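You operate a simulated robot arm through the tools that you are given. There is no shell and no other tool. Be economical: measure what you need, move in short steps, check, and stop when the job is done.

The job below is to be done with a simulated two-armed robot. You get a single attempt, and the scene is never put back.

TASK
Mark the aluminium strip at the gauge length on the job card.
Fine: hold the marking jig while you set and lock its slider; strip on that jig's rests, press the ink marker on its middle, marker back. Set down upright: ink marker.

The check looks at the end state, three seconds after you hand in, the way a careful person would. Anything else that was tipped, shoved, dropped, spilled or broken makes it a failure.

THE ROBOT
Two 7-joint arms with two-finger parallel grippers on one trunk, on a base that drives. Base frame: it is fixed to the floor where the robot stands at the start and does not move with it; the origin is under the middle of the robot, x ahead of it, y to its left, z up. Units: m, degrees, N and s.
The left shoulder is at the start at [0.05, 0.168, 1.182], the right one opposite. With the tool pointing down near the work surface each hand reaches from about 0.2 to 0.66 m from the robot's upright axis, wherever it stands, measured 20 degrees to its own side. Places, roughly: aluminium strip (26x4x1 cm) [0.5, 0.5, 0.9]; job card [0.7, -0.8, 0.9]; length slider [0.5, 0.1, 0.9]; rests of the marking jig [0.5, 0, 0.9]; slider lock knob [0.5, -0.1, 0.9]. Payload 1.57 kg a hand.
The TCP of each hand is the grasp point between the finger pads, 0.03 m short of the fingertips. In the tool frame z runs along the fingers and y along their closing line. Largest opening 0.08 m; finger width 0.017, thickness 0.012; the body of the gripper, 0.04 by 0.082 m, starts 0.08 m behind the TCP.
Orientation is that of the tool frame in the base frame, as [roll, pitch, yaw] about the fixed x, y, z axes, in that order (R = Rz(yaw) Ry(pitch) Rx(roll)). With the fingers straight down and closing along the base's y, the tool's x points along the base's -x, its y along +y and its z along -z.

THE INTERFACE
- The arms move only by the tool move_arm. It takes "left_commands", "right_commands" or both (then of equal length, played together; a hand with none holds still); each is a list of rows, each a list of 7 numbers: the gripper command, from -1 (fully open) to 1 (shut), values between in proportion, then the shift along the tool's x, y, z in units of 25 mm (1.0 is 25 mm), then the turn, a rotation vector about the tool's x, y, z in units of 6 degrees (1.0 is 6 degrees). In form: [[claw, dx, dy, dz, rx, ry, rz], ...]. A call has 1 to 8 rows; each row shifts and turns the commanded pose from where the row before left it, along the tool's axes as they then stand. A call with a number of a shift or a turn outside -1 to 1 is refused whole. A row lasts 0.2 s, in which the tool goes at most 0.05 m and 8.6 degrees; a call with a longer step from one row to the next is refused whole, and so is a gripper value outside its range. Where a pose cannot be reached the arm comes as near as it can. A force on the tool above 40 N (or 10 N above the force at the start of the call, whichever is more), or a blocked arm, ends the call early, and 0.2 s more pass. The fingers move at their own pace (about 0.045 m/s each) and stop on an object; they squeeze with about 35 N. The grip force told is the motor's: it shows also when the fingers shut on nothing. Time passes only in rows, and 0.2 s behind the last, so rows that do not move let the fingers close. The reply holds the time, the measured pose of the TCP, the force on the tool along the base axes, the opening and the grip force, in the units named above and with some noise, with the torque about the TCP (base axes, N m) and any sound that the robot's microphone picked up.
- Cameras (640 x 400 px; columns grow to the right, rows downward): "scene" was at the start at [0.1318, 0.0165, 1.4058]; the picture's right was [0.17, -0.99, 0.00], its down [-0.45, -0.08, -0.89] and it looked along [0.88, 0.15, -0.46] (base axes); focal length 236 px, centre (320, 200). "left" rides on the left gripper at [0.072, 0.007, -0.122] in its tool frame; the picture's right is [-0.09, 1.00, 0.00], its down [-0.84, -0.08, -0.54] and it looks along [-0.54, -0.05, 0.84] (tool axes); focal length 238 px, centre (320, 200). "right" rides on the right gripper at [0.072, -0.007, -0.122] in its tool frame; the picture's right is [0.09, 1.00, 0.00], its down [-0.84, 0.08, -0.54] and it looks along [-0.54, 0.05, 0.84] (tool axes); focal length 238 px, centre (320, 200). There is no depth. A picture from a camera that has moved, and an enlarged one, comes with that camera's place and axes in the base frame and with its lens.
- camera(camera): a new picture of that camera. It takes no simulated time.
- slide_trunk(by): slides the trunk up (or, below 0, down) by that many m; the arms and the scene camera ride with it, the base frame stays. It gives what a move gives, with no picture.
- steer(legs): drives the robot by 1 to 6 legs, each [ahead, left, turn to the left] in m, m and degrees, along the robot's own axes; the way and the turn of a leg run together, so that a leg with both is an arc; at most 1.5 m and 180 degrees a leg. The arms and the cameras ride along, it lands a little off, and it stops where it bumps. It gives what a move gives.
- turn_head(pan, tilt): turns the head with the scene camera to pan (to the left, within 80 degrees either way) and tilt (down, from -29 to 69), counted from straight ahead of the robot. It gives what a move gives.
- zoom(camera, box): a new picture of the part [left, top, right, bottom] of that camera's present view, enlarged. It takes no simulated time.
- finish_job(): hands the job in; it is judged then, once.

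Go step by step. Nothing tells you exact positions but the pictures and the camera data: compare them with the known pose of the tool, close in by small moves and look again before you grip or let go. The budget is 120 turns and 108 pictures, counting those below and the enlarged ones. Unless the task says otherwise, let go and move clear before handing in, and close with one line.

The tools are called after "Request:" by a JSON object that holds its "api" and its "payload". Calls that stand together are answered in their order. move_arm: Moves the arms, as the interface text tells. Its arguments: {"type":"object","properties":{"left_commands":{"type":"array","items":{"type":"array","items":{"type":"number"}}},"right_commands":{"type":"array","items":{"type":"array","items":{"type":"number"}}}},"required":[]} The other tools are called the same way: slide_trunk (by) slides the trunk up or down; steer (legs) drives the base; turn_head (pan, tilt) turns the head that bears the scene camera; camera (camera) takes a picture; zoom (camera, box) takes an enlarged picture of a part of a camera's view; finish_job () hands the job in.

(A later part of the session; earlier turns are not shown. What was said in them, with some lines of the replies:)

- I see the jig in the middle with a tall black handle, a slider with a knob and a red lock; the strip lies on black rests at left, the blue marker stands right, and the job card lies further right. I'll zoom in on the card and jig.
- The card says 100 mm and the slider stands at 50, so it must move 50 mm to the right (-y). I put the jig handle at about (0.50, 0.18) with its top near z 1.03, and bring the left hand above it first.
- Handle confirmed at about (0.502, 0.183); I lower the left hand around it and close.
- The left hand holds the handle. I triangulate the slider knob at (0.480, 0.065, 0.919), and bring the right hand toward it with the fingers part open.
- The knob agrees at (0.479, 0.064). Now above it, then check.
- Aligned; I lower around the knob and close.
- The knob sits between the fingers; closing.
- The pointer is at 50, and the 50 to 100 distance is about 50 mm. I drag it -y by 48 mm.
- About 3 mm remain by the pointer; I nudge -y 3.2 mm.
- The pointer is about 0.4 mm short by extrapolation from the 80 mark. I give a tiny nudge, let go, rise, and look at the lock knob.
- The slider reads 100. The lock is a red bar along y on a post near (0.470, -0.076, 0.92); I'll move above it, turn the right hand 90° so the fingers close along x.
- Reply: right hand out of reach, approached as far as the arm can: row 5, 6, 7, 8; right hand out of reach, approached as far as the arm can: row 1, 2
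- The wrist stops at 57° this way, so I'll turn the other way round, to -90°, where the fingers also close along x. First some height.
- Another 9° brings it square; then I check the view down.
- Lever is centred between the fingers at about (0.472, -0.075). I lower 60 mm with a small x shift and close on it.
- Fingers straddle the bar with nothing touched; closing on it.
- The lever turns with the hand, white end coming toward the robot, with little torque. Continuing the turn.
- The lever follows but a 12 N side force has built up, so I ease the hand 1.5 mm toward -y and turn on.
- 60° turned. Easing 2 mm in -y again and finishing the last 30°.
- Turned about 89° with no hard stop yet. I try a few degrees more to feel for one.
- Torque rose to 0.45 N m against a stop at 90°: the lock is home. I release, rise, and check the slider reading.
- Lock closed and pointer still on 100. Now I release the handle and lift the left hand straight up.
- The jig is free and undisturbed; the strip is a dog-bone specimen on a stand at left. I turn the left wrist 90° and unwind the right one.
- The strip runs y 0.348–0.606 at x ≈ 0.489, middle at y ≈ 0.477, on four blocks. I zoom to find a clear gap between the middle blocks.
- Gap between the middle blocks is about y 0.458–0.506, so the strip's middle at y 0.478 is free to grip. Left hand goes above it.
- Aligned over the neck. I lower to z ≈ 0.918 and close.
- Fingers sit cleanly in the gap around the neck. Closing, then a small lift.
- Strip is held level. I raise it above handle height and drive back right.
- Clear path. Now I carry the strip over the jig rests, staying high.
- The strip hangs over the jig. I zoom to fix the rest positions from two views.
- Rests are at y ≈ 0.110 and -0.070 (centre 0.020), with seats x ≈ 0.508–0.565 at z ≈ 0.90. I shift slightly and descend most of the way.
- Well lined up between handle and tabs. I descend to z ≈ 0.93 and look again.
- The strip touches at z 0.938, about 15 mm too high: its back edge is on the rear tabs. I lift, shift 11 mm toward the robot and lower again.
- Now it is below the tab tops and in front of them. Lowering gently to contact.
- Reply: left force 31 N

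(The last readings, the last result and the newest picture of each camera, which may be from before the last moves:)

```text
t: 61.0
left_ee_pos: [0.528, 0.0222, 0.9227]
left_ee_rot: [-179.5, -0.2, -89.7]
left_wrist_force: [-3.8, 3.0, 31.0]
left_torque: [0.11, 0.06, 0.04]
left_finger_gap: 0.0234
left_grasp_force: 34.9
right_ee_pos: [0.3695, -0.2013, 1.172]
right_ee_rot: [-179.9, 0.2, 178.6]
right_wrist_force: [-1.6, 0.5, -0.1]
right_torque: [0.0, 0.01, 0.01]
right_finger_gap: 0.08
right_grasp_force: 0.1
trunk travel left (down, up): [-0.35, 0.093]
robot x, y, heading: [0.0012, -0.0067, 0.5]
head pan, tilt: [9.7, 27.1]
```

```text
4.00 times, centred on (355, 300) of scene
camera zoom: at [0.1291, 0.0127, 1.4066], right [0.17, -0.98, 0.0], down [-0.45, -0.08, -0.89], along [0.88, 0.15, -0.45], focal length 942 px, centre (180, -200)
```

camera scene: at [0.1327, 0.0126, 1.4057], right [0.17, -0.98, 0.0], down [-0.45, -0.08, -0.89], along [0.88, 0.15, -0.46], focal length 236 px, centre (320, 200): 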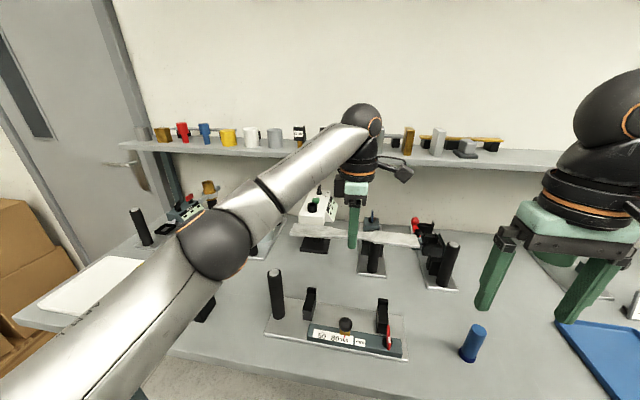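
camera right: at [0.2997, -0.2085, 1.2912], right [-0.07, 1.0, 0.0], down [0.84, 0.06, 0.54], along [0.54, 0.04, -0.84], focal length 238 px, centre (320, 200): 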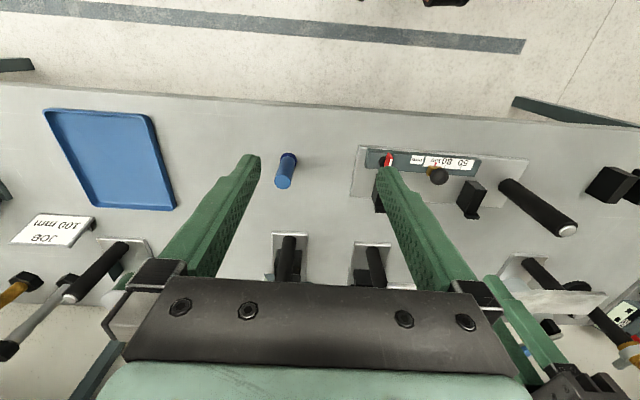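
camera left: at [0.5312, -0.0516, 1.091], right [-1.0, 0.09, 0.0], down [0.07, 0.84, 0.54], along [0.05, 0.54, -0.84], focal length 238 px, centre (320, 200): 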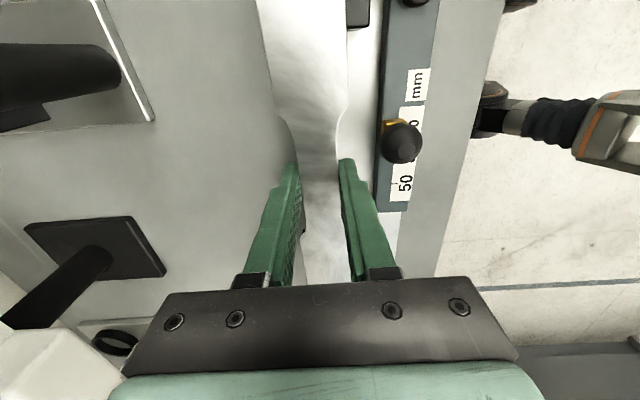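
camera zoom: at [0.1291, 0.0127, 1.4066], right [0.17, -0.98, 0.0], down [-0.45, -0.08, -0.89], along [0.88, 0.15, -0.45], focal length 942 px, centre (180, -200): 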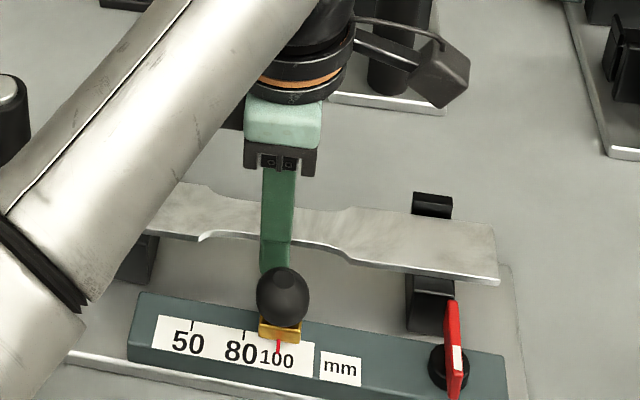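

Seated with 31 N of contact. I ease off, open slightly and lift straight up.

Request:
{"api": "move_arm", "payload": {"left_commands": [[1, 0, 0, -0.14, 0, 0, 0], [0.2, 0, 0, 0, 0, 0, 0], [0.2, 0, 0, 0, 0, 0, 0], [0.2, 0, 0, 0, 0, 0, 0]]}}

Request:
{"api": "move_arm", "payload": {"left_commands": [[0.2, 0, 0, -0.4, 0, 0, 0], [0.2, 0, 0, -0.6, 0, 0, 0], [0.2, 0, 0, -1, 0, 0, 0], [0.2, 0, 0, -1, 0, 0, 0], [0.2, 0, 0, -1, 0, 0, 0], [0.2, 0, 0, -1, 0, 0, 0], [0.2, 0, 0, -1, 0, 0, 0], [0.2, 0, 0, -1, 0, 0, 0]]}}

Request:
{"api": "zoom", "payload": {"camera": "scene", "box": [250, 230, 430, 370]}}

Request:
{"api": "camera", "payload": {"camera": "right"}}

```text
t: 62.0
left_ee_pos: [0.5296, 0.0215, 0.9205]
left_ee_rot: [179.9, 0.0, -89.6]
left_wrist_force: [-0.4, -0.6, 0.3]
left_torque: [0.02, 0.0, -0.01]
left_finger_gap: 0.0319
left_grasp_force: 0.1
right_ee_pos: [0.3721, -0.2021, 1.1696]
right_ee_rot: [-180.0, 0.0, 178.7]
right_wrist_force: [-0.9, -0.6, 0.2]
right_torque: [-0.01, -0.01, -0.02]
right_finger_gap: 0.08
right_grasp_force: 0.1
trunk travel left (down, up): [-0.35, 0.093]
robot x, y, heading: [0.0025, -0.0038, 0.3]
head pan, tilt: [9.7, 27.1]
```

```text
t: 63.8
left_ee_pos: [0.5289, 0.0213, 1.0989]
left_ee_rot: [179.9, -0.1, -89.6]
left_wrist_force: [-0.7, 0.3, -0.3]
left_torque: [0.0, 0.01, 0.0]
left_finger_gap: 0.0318
left_grasp_force: 0.1
right_ee_pos: [0.3722, -0.2032, 1.1707]
right_ee_rot: [-179.9, -0.1, 178.7]
right_wrist_force: [0.0, 0.4, -0.1]
right_torque: [0.0, 0.03, -0.01]
right_finger_gap: 0.0798
right_grasp_force: 0.1
trunk travel left (down, up): [-0.35, 0.093]
robot x, y, heading: [0.0046, -0.002, 0.4]
head pan, tilt: [9.7, 27.1]
```

```text
2.86 times, centred on (340, 300) of scene
camera zoom: at [0.1322, 0.0124, 1.4058], right [0.17, -0.98, 0.0], down [-0.45, -0.08, -0.89], along [0.88, 0.15, -0.46], focal length 673 px, centre (263, -86)
```

zoom: 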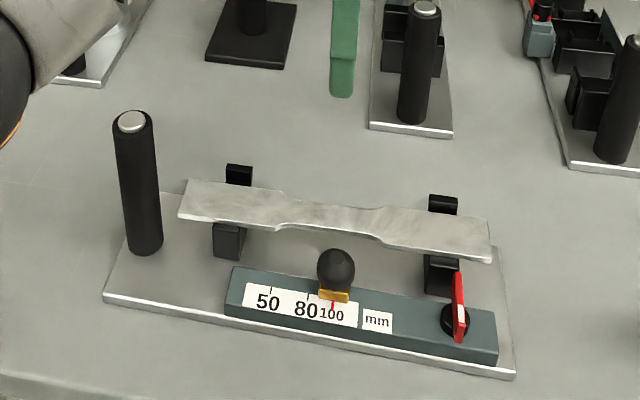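

```text
42 pictures are left
camera right: at [0.2993, -0.2087, 1.2913], right [-0.07, 1.0, 0.0], down [0.84, 0.06, 0.54], along [0.54, 0.04, -0.84], focal length 238 px, centre (320, 200)
```

right: 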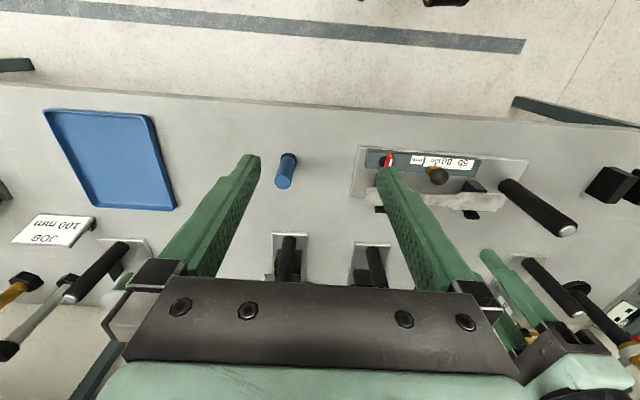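

The strip lies across both rests in front of the tabs, middle near (0.529, 0.022). Now the left hand clears out and the right goes above the marker at about (0.492, -0.252).

Request:
{"api": "move_arm", "payload": {"left_commands": [[0.2, -1, 0.4, -0.3, 0, 0, 0], [0.2, -1, 0.4, -0.3, 0, 0, 0], [0.2, -1, 0.4, -0.3, 0, 0, 0], [0.2, -1, 0.4, 0, 0, 0, 0], [0.2, -1, 0.4, 0, 0, 0, 0], [0.2, -1, 0.4, 0, 0, 0, 0], [0.2, -1, 0.4, 0, 0, 0, 0], [0.2, -1, 0.4, 0, 0, 0, 0]], "right_commands": [[-1, -0.6, -0.25, 0.55, 0, 0, 0], [-1, -0.6, -0.25, 0.55, 0, 0, 0], [-1, -0.6, -0.25, 0.55, 0, 0, 0], [-1, -0.6, -0.25, 0.55, 0, 0, 0], [-1, -0.6, -0.25, 0.55, 0, 0, 0], [-1, -0.6, -0.25, 0.55, 0, 0, 0], [-1, -0.6, -0.25, 0.55, 0, 0, 0], [-1, -0.6, -0.25, 0.55, 0, 0, 0]]}}

Request:
{"api": "camera", "payload": {"camera": "right"}}

Request:
{"api": "zoom", "payload": {"camera": "scene", "box": [430, 270, 530, 380]}}

```text
t: 65.6
left_ee_pos: [0.4488, 0.2199, 1.1202]
left_ee_rot: [179.8, -0.1, -89.7]
left_wrist_force: [0.1, 0.7, 0.0]
left_torque: [0.0, -0.03, 0.01]
left_finger_gap: 0.0319
left_grasp_force: 0.0
right_ee_pos: [0.492, -0.2568, 1.0614]
right_ee_rot: [180.0, 0.0, 178.7]
right_wrist_force: [0.7, 0.0, -0.5]
right_torque: [0.0, 0.04, 0.0]
right_finger_gap: 0.08
right_grasp_force: 0.0
trunk travel left (down, up): [-0.35, 0.093]
robot x, y, heading: [-0.0004, -0.0043, 0.4]
head pan, tilt: [9.7, 27.1]
```

```text
41 pictures are left
camera right: at [0.4196, -0.2625, 1.1822], right [-0.07, 1.0, 0.0], down [0.84, 0.06, 0.54], along [0.54, 0.04, -0.84], focal length 238 px, centre (320, 200)
```

right: 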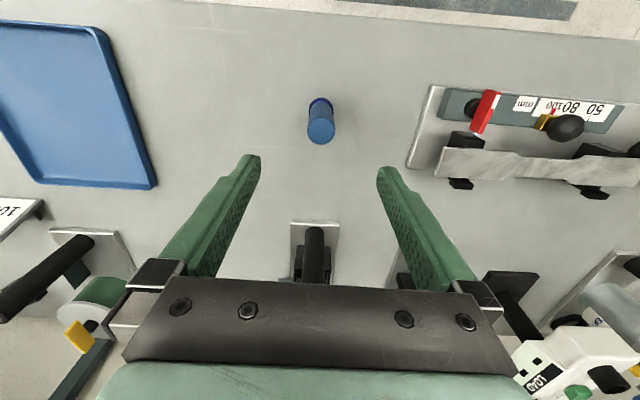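

```text
3.64 times, centred on (480, 325) of scene
camera zoom: at [0.1325, 0.0129, 1.4058], right [0.17, -0.98, 0.0], down [-0.45, -0.08, -0.89], along [0.88, 0.15, -0.46], focal length 856 px, centre (-262, -254)
```

zoom: 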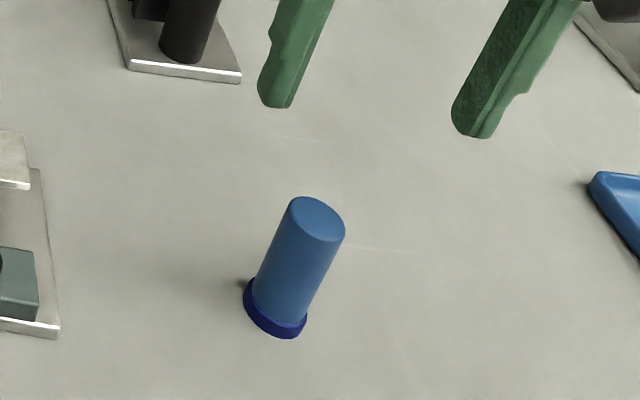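

Marker is upright at about (0.483, -0.256), top z ≈ 0.957, 3 cm wide. I shift 8 mm back, lower around it and close.

Request:
{"api": "move_arm", "payload": {"right_commands": [[-1, 0.16, 0, 0.9, 0, 0, 0], [-1, 0.16, 0, 0.9, 0, 0, 0], [-1, 0, 0, 0.9, 0, 0, 0], [-1, 0, 0, 0.9, 0, 0, 0], [-1, 0, 0, 0.9, 0, 0, 0], [-1, 0, 0, 0.9, 0, 0, 0], [-1, 0, 0, 0, 0, 0, 0]]}}

Request:
{"api": "camera", "payload": {"camera": "right"}}

Request:
{"api": "zoom", "payload": {"camera": "scene", "box": [430, 270, 530, 380]}}

```text
t: 67.2
left_ee_pos: [0.4502, 0.2183, 1.1197]
left_ee_rot: [179.9, -0.1, -89.5]
left_wrist_force: [0.1, -0.5, 0.0]
left_torque: [0.0, 0.0, -0.01]
left_finger_gap: 0.0319
left_grasp_force: 0.2
right_ee_pos: [0.4808, -0.2563, 0.9243]
right_ee_rot: [180.0, 0.0, 178.7]
right_wrist_force: [-0.1, -0.4, -0.9]
right_torque: [-0.02, -0.04, 0.01]
right_finger_gap: 0.08
right_grasp_force: 0.1
trunk travel left (down, up): [-0.35, 0.093]
robot x, y, heading: [0.0008, -0.0045, 0.3]
head pan, tilt: [9.7, 27.1]
```

```text
39 pictures are left
camera right: at [0.4092, -0.2626, 1.0452], right [-0.07, 1.0, 0.0], down [0.84, 0.06, 0.54], along [0.54, 0.04, -0.84], focal length 238 px, centre (320, 200)
```

right: 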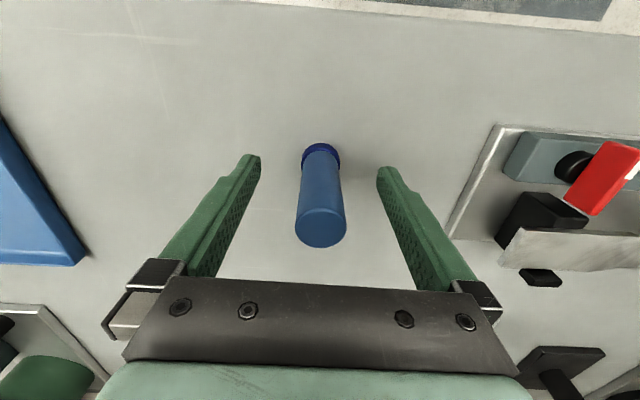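

```text
3.64 times, centred on (480, 325) of scene
camera zoom: at [0.1324, 0.0125, 1.4058], right [0.17, -0.98, 0.0], down [-0.45, -0.08, -0.89], along [0.88, 0.15, -0.46], focal length 856 px, centre (-262, -254)
```

zoom: 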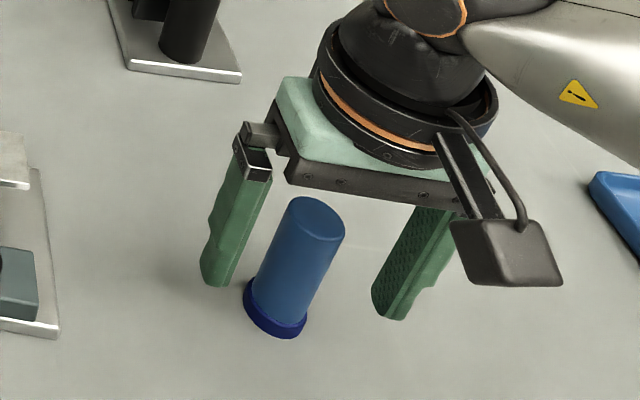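

The wrist view shows the marker centred between the fingers. Closing, then a small lift.

Request:
{"api": "move_arm", "payload": {"right_commands": [[1, -0.06, 0, 0, 0, 0, 0], [1, 0, 0, 0, 0, 0, 0], [1, 0, 0, 0, 0, 0, 0], [1, 0, 0, 0, 0, 0, 0], [1, 0, 0, 0, 0, 0, 0]]}}

Request:
{"api": "camera", "payload": {"camera": "right"}}

```text
t: 68.4
left_ee_pos: [0.4501, 0.2177, 1.1186]
left_ee_rot: [179.8, -0.1, -89.6]
left_wrist_force: [-0.6, -0.4, -0.5]
left_torque: [0.01, -0.01, 0.03]
left_finger_gap: 0.0322
left_grasp_force: 0.1
right_ee_pos: [0.483, -0.2572, 0.9251]
right_ee_rot: [-180.0, 0.0, 178.7]
right_wrist_force: [-0.4, 0.6, 0.4]
right_torque: [0.01, 0.02, 0.02]
right_finger_gap: 0.0265
right_grasp_force: 30.7
trunk travel left (down, up): [-0.35, 0.093]
robot x, y, heading: [0.0012, -0.0073, 0.3]
head pan, tilt: [9.7, 27.1]
```

```text
37 pictures are left
camera right: at [0.4113, -0.2626, 1.0461], right [-0.07, 1.0, 0.0], down [0.84, 0.06, 0.54], along [0.54, 0.04, -0.84], focal length 238 px, centre (320, 200)
```

right: 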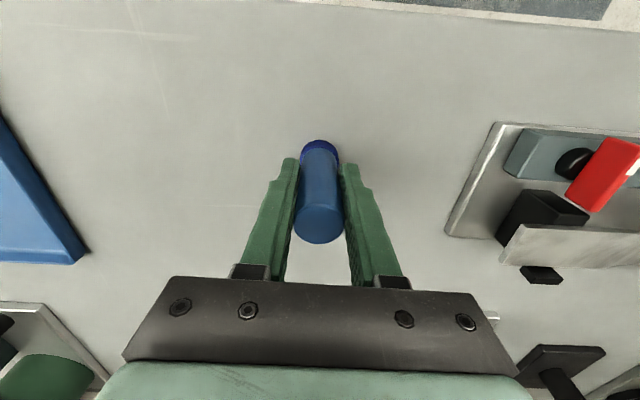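

Gripped. I lift it well clear and carry it over the strip's middle.

Request:
{"api": "move_arm", "payload": {"right_commands": [[1, 0, 0, -0.9, 0, 0, 0], [1, 0, 0, -0.9, 0, 0, 0], [1, 0, 0, -0.9, 0, 0, 0], [1, 0, 0, -0.9, 0, 0, 0], [1, 0, 0, -0.9, 0, 0, 0], [1, 0, 0, -0.9, 0, 0, 0], [1, 0, 0, -0.8, 0, 0, 0], [1, 0, 0, 0, 0, 0, 0]]}}

Request:
{"api": "move_arm", "payload": {"right_commands": [[1, -0.15, 0.93, 0, 0, 0, 0], [1, -0.15, 0.93, 0, 0, 0, 0], [1, -0.15, 0.93, 0, 0, 0, 0], [1, -0.15, 0.93, 0, 0, 0, 0], [1, -0.15, 0.93, 0, 0, 0, 0], [1, -0.15, 0.93, 0, 0, 0, 0], [1, -0.15, 0.93, 0, 0, 0, 0], [1, -0.15, 0.93, 0, 0, 0, 0]]}}

Request:
{"api": "move_arm", "payload": {"right_commands": [[1, -0.15, 0.93, 0, 0, 0, 0], [1, -0.15, 0.93, 0, 0, 0, 0], [1, -0.1, 0.93, 0, 0, 0, 0], [1, 0, 0.93, 0, 0, 0, 0], [1, 0, 0, 0, 0, 0, 0]]}}

Request:
{"api": "camera", "payload": {"camera": "right"}}

Request:
{"api": "zoom", "payload": {"camera": "scene", "box": [250, 200, 430, 340]}}

```text
t: 70.2
left_ee_pos: [0.45, 0.2178, 1.1184]
left_ee_rot: [179.8, -0.2, -89.5]
left_wrist_force: [-0.4, 0.6, -0.1]
left_torque: [-0.01, 0.01, -0.01]
left_finger_gap: 0.0321
left_grasp_force: 0.0
right_ee_pos: [0.4852, -0.2552, 1.0812]
right_ee_rot: [-180.0, 0.0, 178.7]
right_wrist_force: [0.4, -0.5, -0.3]
right_torque: [-0.03, -0.01, -0.01]
right_finger_gap: 0.0264
right_grasp_force: 35.4
trunk travel left (down, up): [-0.35, 0.093]
robot x, y, heading: [0.0004, -0.0082, 0.4]
head pan, tilt: [9.7, 27.1]
```

```text
t: 72.0
left_ee_pos: [0.4494, 0.2191, 1.1198]
left_ee_rot: [180.0, 0.0, -89.6]
left_wrist_force: [-0.4, 0.8, -0.3]
left_torque: [-0.05, -0.01, 0.01]
left_finger_gap: 0.0319
left_grasp_force: 0.1
right_ee_pos: [0.5185, -0.0726, 1.0803]
right_ee_rot: [180.0, 0.1, 178.7]
right_wrist_force: [0.2, 0.4, -0.3]
right_torque: [0.04, 0.01, 0.0]
right_finger_gap: 0.0264
right_grasp_force: 35.0
trunk travel left (down, up): [-0.35, 0.093]
robot x, y, heading: [-0.0027, -0.0058, 0.3]
head pan, tilt: [9.7, 27.1]
```

```text
t: 73.2
left_ee_pos: [0.4488, 0.2187, 1.1191]
left_ee_rot: [179.8, -0.2, -89.6]
left_wrist_force: [0.9, 0.0, 0.8]
left_torque: [0.01, -0.05, -0.02]
left_finger_gap: 0.0319
left_grasp_force: 0.2
right_ee_pos: [0.5316, 0.0211, 1.0789]
right_ee_rot: [179.9, 0.0, 178.7]
right_wrist_force: [-0.1, -0.3, 0.1]
right_torque: [-0.03, 0.01, 0.02]
right_finger_gap: 0.0266
right_grasp_force: 35.5
trunk travel left (down, up): [-0.35, 0.093]
robot x, y, heading: [0.0042, -0.0065, 0.3]
head pan, tilt: [9.7, 27.1]
```

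```text
36 pictures are left
camera right: at [0.4592, 0.0157, 1.1998], right [-0.07, 1.0, 0.0], down [0.84, 0.06, 0.54], along [0.54, 0.04, -0.84], focal length 238 px, centre (320, 200)
```

right: 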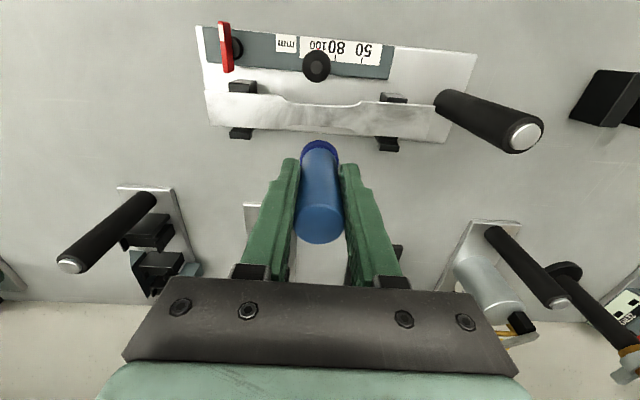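

```text
2.86 times, centred on (340, 270) of scene
camera zoom: at [0.1326, 0.0122, 1.4058], right [0.17, -0.98, 0.0], down [-0.45, -0.08, -0.89], along [0.88, 0.15, -0.46], focal length 673 px, centre (263, 0)
```

zoom: 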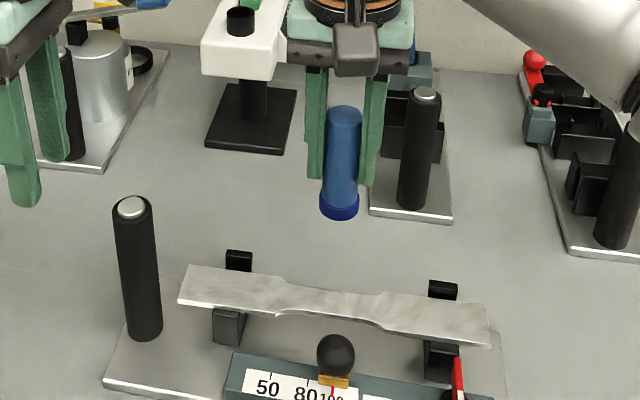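

The strip's middle by the wrist view is (0.529, 0.022), right under the marker. I descend to just above it.

Request:
{"api": "move_arm", "payload": {"right_commands": [[1, 0.08, 0.04, 0.8, 0, 0, 0], [1, 0, 0, 0.8, 0, 0, 0], [1, 0, 0, 0.8, 0, 0, 0], [1, 0, 0, 0.8, 0, 0, 0], [1, 0, 0, 0.2, 0, 0, 0], [1, 0, 0, 0, 0, 0, 0]]}}

Request:
{"api": "zoom", "payload": {"camera": "right", "box": [200, 60, 440, 210]}}

Request:
{"api": "zoom", "payload": {"camera": "scene", "box": [270, 240, 410, 340]}}

```text
t: 74.6
left_ee_pos: [0.4499, 0.2181, 1.1197]
left_ee_rot: [179.8, -0.2, -89.5]
left_wrist_force: [0.1, -1.0, -0.3]
left_torque: [0.01, 0.01, 0.02]
left_finger_gap: 0.0319
left_grasp_force: 0.1
right_ee_pos: [0.5285, 0.0252, 0.9959]
right_ee_rot: [179.9, 0.0, 178.6]
right_wrist_force: [-1.0, -1.2, -0.9]
right_torque: [0.03, 0.02, 0.0]
right_finger_gap: 0.026
right_grasp_force: 35.6
trunk travel left (down, up): [-0.35, 0.093]
robot x, y, heading: [0.0023, -0.0081, 0.4]
head pan, tilt: [9.7, 27.1]
```

```text
2.67 times, centred on (320, 135) of right
camera zoom: at [0.457, 0.0182, 1.1164], right [-0.07, 1.0, 0.0], down [0.84, 0.06, 0.54], along [0.54, 0.04, -0.84], focal length 636 px, centre (320, 373)
```

zoom: 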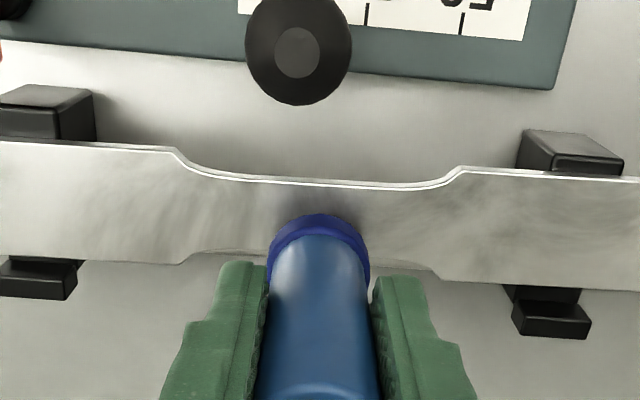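

```text
4.00 times, centred on (340, 290) of scene
camera zoom: at [0.1325, 0.0125, 1.4058], right [0.17, -0.98, 0.0], down [-0.45, -0.08, -0.89], along [0.88, 0.15, -0.46], focal length 942 px, centre (240, -160)
```

zoom: 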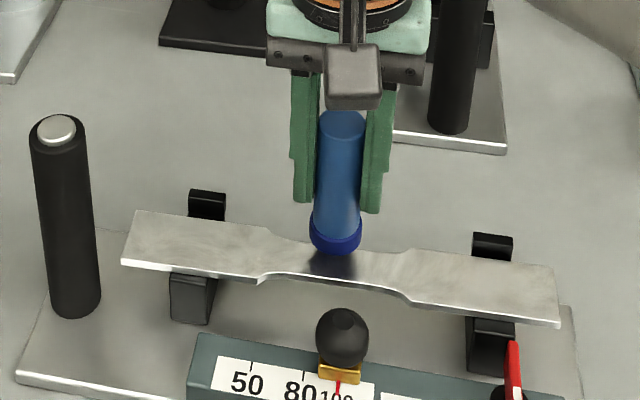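

Slight 2 mm correction toward -y, then down in small steps.

Request:
{"api": "move_arm", "payload": {"right_commands": [[1, 0, -0.09, 0.2, 0, 0, 0], [1, 0, 0, 0.2, 0, 0, 0], [1, 0, 0, 0.2, 0, 0, 0], [1, 0, 0, 0, 0, 0, 0]]}}

Request:
{"api": "zoom", "payload": {"camera": "scene", "box": [270, 240, 410, 340]}}

```text
t: 75.6
left_ee_pos: [0.4487, 0.2192, 1.1192]
left_ee_rot: [180.0, -0.1, -89.6]
left_wrist_force: [-0.4, -0.3, -0.1]
left_torque: [0.03, -0.02, 0.0]
left_finger_gap: 0.0317
left_grasp_force: 0.1
right_ee_pos: [0.5287, 0.0204, 0.9805]
right_ee_rot: [179.9, 0.3, 178.8]
right_wrist_force: [-0.4, -0.5, 10.4]
right_torque: [0.0, -0.02, -0.03]
right_finger_gap: 0.0263
right_grasp_force: 35.4
trunk travel left (down, up): [-0.35, 0.093]
robot x, y, heading: [0.0015, -0.005, 0.6]
head pan, tilt: [9.7, 27.1]
```

```text
4.00 times, centred on (340, 290) of scene
camera zoom: at [0.1315, 0.0123, 1.4061], right [0.17, -0.98, 0.0], down [-0.45, -0.08, -0.89], along [0.88, 0.15, -0.45], focal length 942 px, centre (240, -160)
```

zoom: 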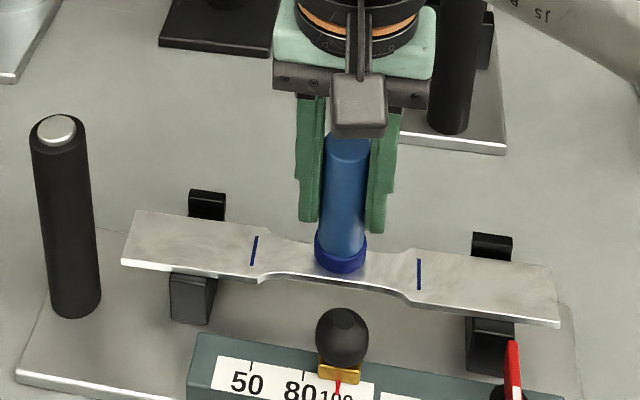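

Two ink marks appeared on the strip at the gauge length. I lift straight off and carry the marker back to its place.

Request:
{"api": "move_arm", "payload": {"right_commands": [[1, 0, 0, -0.5, 0, 0, 0], [1, 0, 0, -0.9, 0, 0, 0], [1, 0, 0, -0.9, 0, 0, 0], [1, 0, 0, -0.9, 0, 0, 0], [1, 0, 0, -0.8, 0, 0, 0], [1, 0, 0, 0, 0, 0, 0]]}}

Request:
{"api": "move_arm", "payload": {"right_commands": [[1, 0.15, -0.93, 0, 0, 0, 0], [1, 0.15, -0.93, 0, 0, 0, 0], [1, 0.15, -0.93, 0, 0, 0, 0], [1, 0.15, -0.93, 0, 0, 0, 0], [1, 0.15, -0.93, 0, 0, 0, 0], [1, 0.15, -0.93, 0, 0, 0, 0], [1, 0.15, -0.93, 0, 0, 0, 0], [1, 0.15, -0.93, 0, 0, 0, 0]]}}

Request:
{"api": "move_arm", "payload": {"right_commands": [[1, 0.1, -0.93, 0, 0, 0, 0], [1, 0.1, -0.93, 0, 0, 0, 0], [1, 0.1, -0.93, 0, 0, 0, 0], [1, 0, -0.9, 0, 0, 0, 0], [1, 0, 0, 0, 0, 0, 0]]}}

Request:
{"api": "camera", "payload": {"camera": "scene"}}

Request:
{"api": "camera", "payload": {"camera": "right"}}

```text
t: 77.0
left_ee_pos: [0.4487, 0.2186, 1.1204]
left_ee_rot: [179.8, -0.2, -89.7]
left_wrist_force: [-0.2, 0.4, -0.8]
left_torque: [0.0, -0.01, 0.0]
left_finger_gap: 0.032
left_grasp_force: 0.1
right_ee_pos: [0.5283, 0.0204, 1.0803]
right_ee_rot: [-180.0, 0.0, 178.6]
right_wrist_force: [0.9, -0.5, 0.3]
right_torque: [0.0, 0.0, 0.0]
right_finger_gap: 0.0262
right_grasp_force: 34.9
trunk travel left (down, up): [-0.35, 0.093]
robot x, y, heading: [0.0025, -0.0081, -0.0]
head pan, tilt: [9.7, 27.1]
```

```text
t: 78.8
left_ee_pos: [0.4497, 0.2176, 1.1186]
left_ee_rot: [180.0, -0.1, -89.6]
left_wrist_force: [-0.3, 0.6, -0.7]
left_torque: [0.02, 0.0, 0.02]
left_finger_gap: 0.0318
left_grasp_force: 0.0
right_ee_pos: [0.495, -0.1658, 1.0774]
right_ee_rot: [179.9, 0.0, 178.7]
right_wrist_force: [0.2, 0.0, -0.9]
right_torque: [-0.03, 0.01, -0.02]
right_finger_gap: 0.0265
right_grasp_force: 34.1
trunk travel left (down, up): [-0.35, 0.093]
robot x, y, heading: [0.0006, -0.0054, 0.4]
head pan, tilt: [9.7, 27.1]
```

```text
t: 80.0
left_ee_pos: [0.4495, 0.2187, 1.1196]
left_ee_rot: [179.9, 0.0, -89.6]
left_wrist_force: [-0.2, -0.7, 0.0]
left_torque: [0.01, 0.0, -0.01]
left_finger_gap: 0.0321
left_grasp_force: 0.1
right_ee_pos: [0.4835, -0.2566, 1.0791]
right_ee_rot: [180.0, -0.1, 178.7]
right_wrist_force: [0.0, -0.1, -0.9]
right_torque: [0.03, 0.05, 0.0]
right_finger_gap: 0.0262
right_grasp_force: 35.0
trunk travel left (down, up): [-0.35, 0.093]
robot x, y, heading: [-0.001, -0.0048, 0.3]
head pan, tilt: [9.7, 27.1]
```

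```text
31 pictures are left
camera scene: at [0.1326, 0.0127, 1.4058], right [0.17, -0.98, 0.0], down [-0.45, -0.08, -0.89], along [0.88, 0.15, -0.46], focal length 236 px, centre (320, 200)
```

scene: 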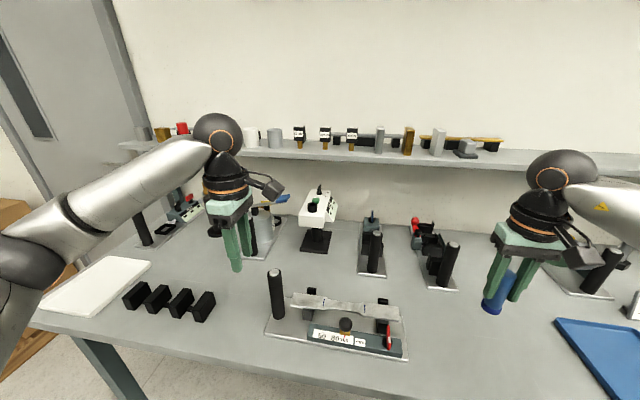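

```text
30 pictures are left
camera right: at [0.4116, -0.2626, 1.2009], right [-0.07, 1.0, 0.0], down [0.84, 0.06, 0.54], along [0.54, 0.04, -0.84], focal length 238 px, centre (320, 200)
```

right: 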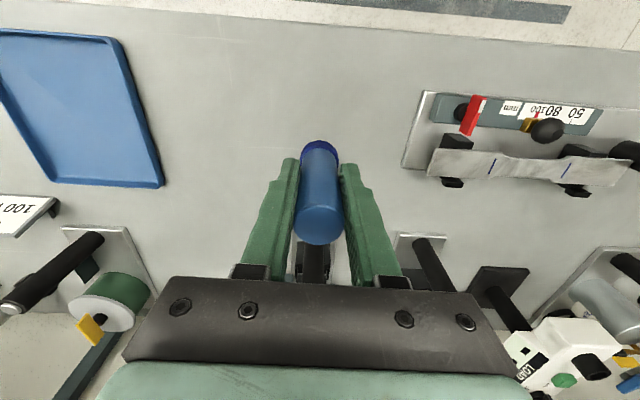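

Exactly above its old spot, with the area clear. Lowering to the table.

Request:
{"api": "move_arm", "payload": {"right_commands": [[1, 0, 0, 0.95, 0, 0, 0], [1, 0, 0, 0.95, 0, 0, 0], [1, 0, 0, 0.95, 0, 0, 0], [1, 0, 0, 0.95, 0, 0, 0], [1, 0, 0, 0.95, 0, 0, 0], [1, 0, 0, 0.95, 0, 0, 0], [1, 0, 0, 0.3, 0, 0, 0], [1, 0, 0, 0, 0, 0, 0]]}}

Request:
{"api": "move_arm", "payload": {"right_commands": [[1, 0, 0, 0.1, 0, 0, 0], [1, 0, 0, 0.06, 0, 0, 0], [1, 0, 0, 0, 0, 0, 0]]}}

```text
t: 81.8
left_ee_pos: [0.449, 0.2176, 1.1191]
left_ee_rot: [179.9, -0.1, -89.6]
left_wrist_force: [-0.4, 0.5, -0.8]
left_torque: [0.02, 0.0, 0.0]
left_finger_gap: 0.0321
left_grasp_force: 0.1
right_ee_pos: [0.4837, -0.2552, 0.9295]
right_ee_rot: [-179.9, 0.1, 178.7]
right_wrist_force: [0.0, -0.7, -0.8]
right_torque: [-0.04, 0.0, 0.0]
right_finger_gap: 0.0264
right_grasp_force: 35.1
trunk travel left (down, up): [-0.35, 0.093]
robot x, y, heading: [0.0004, -0.003, 0.4]
head pan, tilt: [9.7, 27.1]
```

```text
t: 82.6
left_ee_pos: [0.4495, 0.2187, 1.1202]
left_ee_rot: [179.9, -0.2, -89.6]
left_wrist_force: [-0.4, 0.6, -0.3]
left_torque: [-0.02, 0.02, 0.0]
left_finger_gap: 0.0319
left_grasp_force: 0.0
right_ee_pos: [0.485, -0.2551, 0.9252]
right_ee_rot: [-179.9, 0.0, 178.7]
right_wrist_force: [0.4, 0.8, -0.5]
right_torque: [0.02, -0.01, 0.02]
right_finger_gap: 0.0262
right_grasp_force: 35.3
trunk travel left (down, up): [-0.35, 0.093]
robot x, y, heading: [-0.0022, -0.0063, 0.3]
head pan, tilt: [9.7, 27.1]
```

No contact force yet, so I feel for the table in sub-2 mm steps.

Request:
{"api": "move_arm", "payload": {"right_commands": [[1, 0, 0, 0.05, 0, 0, 0], [1, 0, 0, 0, 0, 0, 0]]}}

Request:
{"api": "zoom", "payload": {"camera": "scene", "box": [430, 270, 530, 380]}}

```text
t: 83.2
left_ee_pos: [0.4505, 0.2178, 1.1188]
left_ee_rot: [179.9, -0.2, -89.6]
left_wrist_force: [0.2, 0.5, 0.8]
left_torque: [-0.02, -0.02, -0.01]
left_finger_gap: 0.032
left_grasp_force: 0.1
right_ee_pos: [0.4843, -0.2558, 0.9261]
right_ee_rot: [-179.9, -0.1, 178.8]
right_wrist_force: [0.2, 0.0, -0.2]
right_torque: [-0.01, -0.01, 0.01]
right_finger_gap: 0.0265
right_grasp_force: 34.8
trunk travel left (down, up): [-0.35, 0.093]
robot x, y, heading: [-0.0004, -0.0067, 0.2]
head pan, tilt: [9.7, 27.1]
```

```text
3.64 times, centred on (480, 325) of scene
camera zoom: at [0.1325, 0.0125, 1.4058], right [0.17, -0.98, 0.0], down [-0.45, -0.08, -0.89], along [0.88, 0.15, -0.46], focal length 856 px, centre (-262, -254)
```

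zoom: 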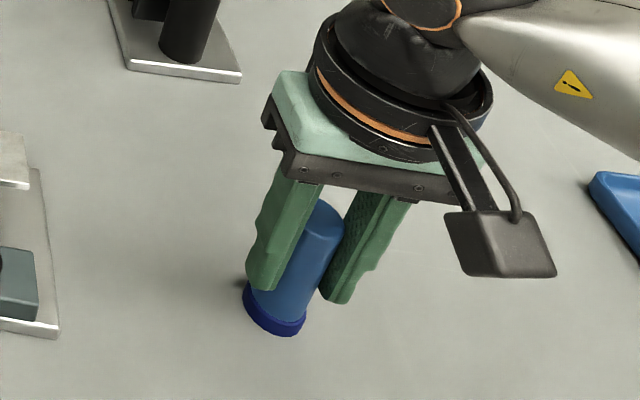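

The base is within about 2 mm of the table; one more small step.

Request:
{"api": "move_arm", "payload": {"right_commands": [[1, 0, 0, 0.06, 0, 0, 0], [1, 0, 0, 0, 0, 0, 0]]}}

Request:
{"api": "move_arm", "payload": {"right_commands": [[1, 0, 0, 0.05, 0, 0, 0], [1, 0, 0, 0, 0, 0, 0]]}}

```text
t: 83.8
left_ee_pos: [0.4493, 0.2191, 1.1194]
left_ee_rot: [-180.0, -0.1, -89.6]
left_wrist_force: [1.6, 0.7, -0.6]
left_torque: [0.02, -0.01, 0.01]
left_finger_gap: 0.0319
left_grasp_force: 0.1
right_ee_pos: [0.4837, -0.2552, 0.9248]
right_ee_rot: [180.0, 0.1, 178.7]
right_wrist_force: [0.1, -2.4, 6.4]
right_torque: [-0.14, 0.02, -0.05]
right_finger_gap: 0.0265
right_grasp_force: 35.1
trunk travel left (down, up): [-0.35, 0.093]
robot x, y, heading: [0.0001, -0.0067, 0.4]
head pan, tilt: [9.7, 27.1]
```

```text
t: 84.4
left_ee_pos: [0.4484, 0.2186, 1.1196]
left_ee_rot: [-180.0, -0.1, -89.6]
left_wrist_force: [-0.1, -0.6, -0.2]
left_torque: [-0.01, 0.03, -0.01]
left_finger_gap: 0.0318
left_grasp_force: 0.1
right_ee_pos: [0.4842, -0.2551, 0.9249]
right_ee_rot: [180.0, 0.2, 178.8]
right_wrist_force: [0.5, -3.5, 15.6]
right_torque: [-0.18, -0.08, -0.02]
right_finger_gap: 0.0263
right_grasp_force: 35.0
trunk travel left (down, up): [-0.35, 0.093]
robot x, y, heading: [-0.0029, -0.0062, 0.1]
head pan, tilt: [9.7, 27.1]
```

Firm contact with the table. I ease the load, open, and rise.

Request:
{"api": "move_arm", "payload": {"right_commands": [[1, 0, 0, -0.06, 0, 0, 0], [0, 0, 0, 0, 0, 0, 0], [-1, 0, 0, 0, 0, 0, 0], [-1, 0, 0, 0, 0, 0, 0], [-1, 0, 0, 0, 0, 0, 0], [-1, 0, 0, -0.5, 0, 0, 0], [-1, 0, 0, -0.8, 0, 0, 0], [-1, 0, 0, -0.8, 0, 0, 0]]}}

Request:
{"api": "move_arm", "payload": {"right_commands": [[-1, 0, 0, -1, 0, 0, 0], [-1, 0, 0, -1, 0, 0, 0], [-1, 0, 0, -1, 0, 0, 0], [-1, 0, 0, -1, 0, 0, 0], [-1, 0.8, 0, -1, 0, 0, 0], [-1, 0.8, 0, 0, 0, 0, 0], [-1, 0.8, 0, 0, 0, 0, 0], [-1, 0.8, 0, 0, 0, 0, 0]]}}

Request:
{"api": "camera", "payload": {"camera": "scene"}}

Request:
{"api": "zoom", "payload": {"camera": "scene", "box": [260, 260, 510, 380]}}

Request:
{"api": "zoom", "payload": {"camera": "right", "box": [280, 80, 560, 255]}}

```text
t: 86.2
left_ee_pos: [0.4492, 0.218, 1.119]
left_ee_rot: [180.0, -0.1, -89.5]
left_wrist_force: [0.5, 0.1, 0.2]
left_torque: [-0.02, 0.02, 0.02]
left_finger_gap: 0.0321
left_grasp_force: 0.0
right_ee_pos: [0.4828, -0.2544, 0.9755]
right_ee_rot: [180.0, -0.1, 178.7]
right_wrist_force: [-0.3, -0.1, 0.5]
right_torque: [-0.04, 0.01, 0.02]
right_finger_gap: 0.08
right_grasp_force: 0.1
trunk travel left (down, up): [-0.35, 0.093]
robot x, y, heading: [0.005, -0.0016, 0.3]
head pan, tilt: [9.7, 27.1]
```

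```text
t: 88.0
left_ee_pos: [0.4505, 0.2176, 1.1191]
left_ee_rot: [-180.0, -0.2, -89.6]
left_wrist_force: [-0.1, 0.0, -0.2]
left_torque: [-0.01, 0.04, -0.01]
left_finger_gap: 0.0318
left_grasp_force: 0.1
right_ee_pos: [0.404, -0.2549, 1.101]
right_ee_rot: [-180.0, 0.0, 178.7]
right_wrist_force: [-0.3, -0.4, 0.1]
right_torque: [-0.04, -0.05, 0.01]
right_finger_gap: 0.0801
right_grasp_force: 0.1
trunk travel left (down, up): [-0.35, 0.093]
robot x, y, heading: [0.0039, -0.002, 0.3]
head pan, tilt: [9.7, 27.1]
```

```text
28 pictures are left
camera scene: at [0.1322, 0.0124, 1.4058], right [0.17, -0.98, 0.0], down [-0.45, -0.08, -0.89], along [0.88, 0.15, -0.46], focal length 236 px, centre (320, 200)
```

scene: 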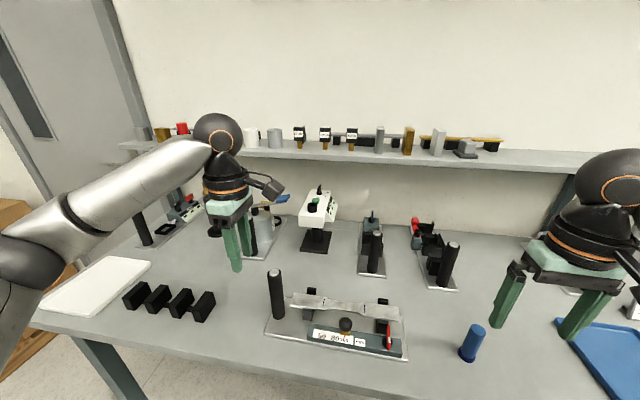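

```text
2.56 times, centred on (385, 320) of scene
camera zoom: at [0.1322, 0.0124, 1.4058], right [0.17, -0.98, 0.0], down [-0.45, -0.08, -0.89], along [0.88, 0.15, -0.46], focal length 603 px, centre (154, -107)
```

zoom: 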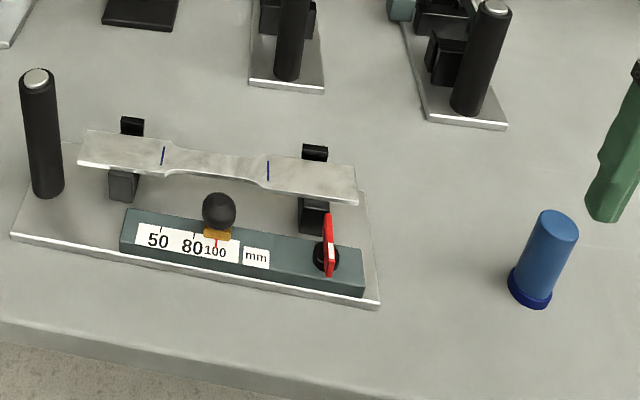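

```text
2.29 times, centred on (420, 168) of right
camera zoom: at [0.332, -0.2603, 1.2224], right [-0.07, 1.0, 0.0], down [0.84, 0.06, 0.54], along [0.54, 0.04, -0.84], focal length 545 px, centre (91, 274)
```

zoom: 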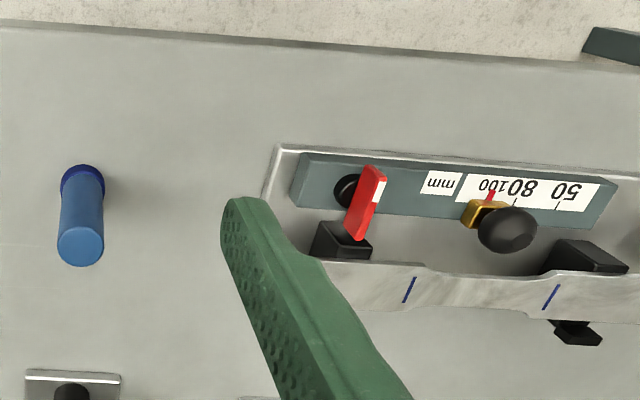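

The slider is locked at 100, the strip lies on the rests with two marks at the gauge length, the marker stands upright in its place, and both hands are clear. I hand in.

Request:
{"api": "finish_job", "payload": {}}

```text
The job is handed in.
```

The strip is marked at the card's 100 mm gauge length: I set and locked the slider at 100, laid the strip on the jig's rests, pressed the marker on its middle, and stood the marker back upright in its place.
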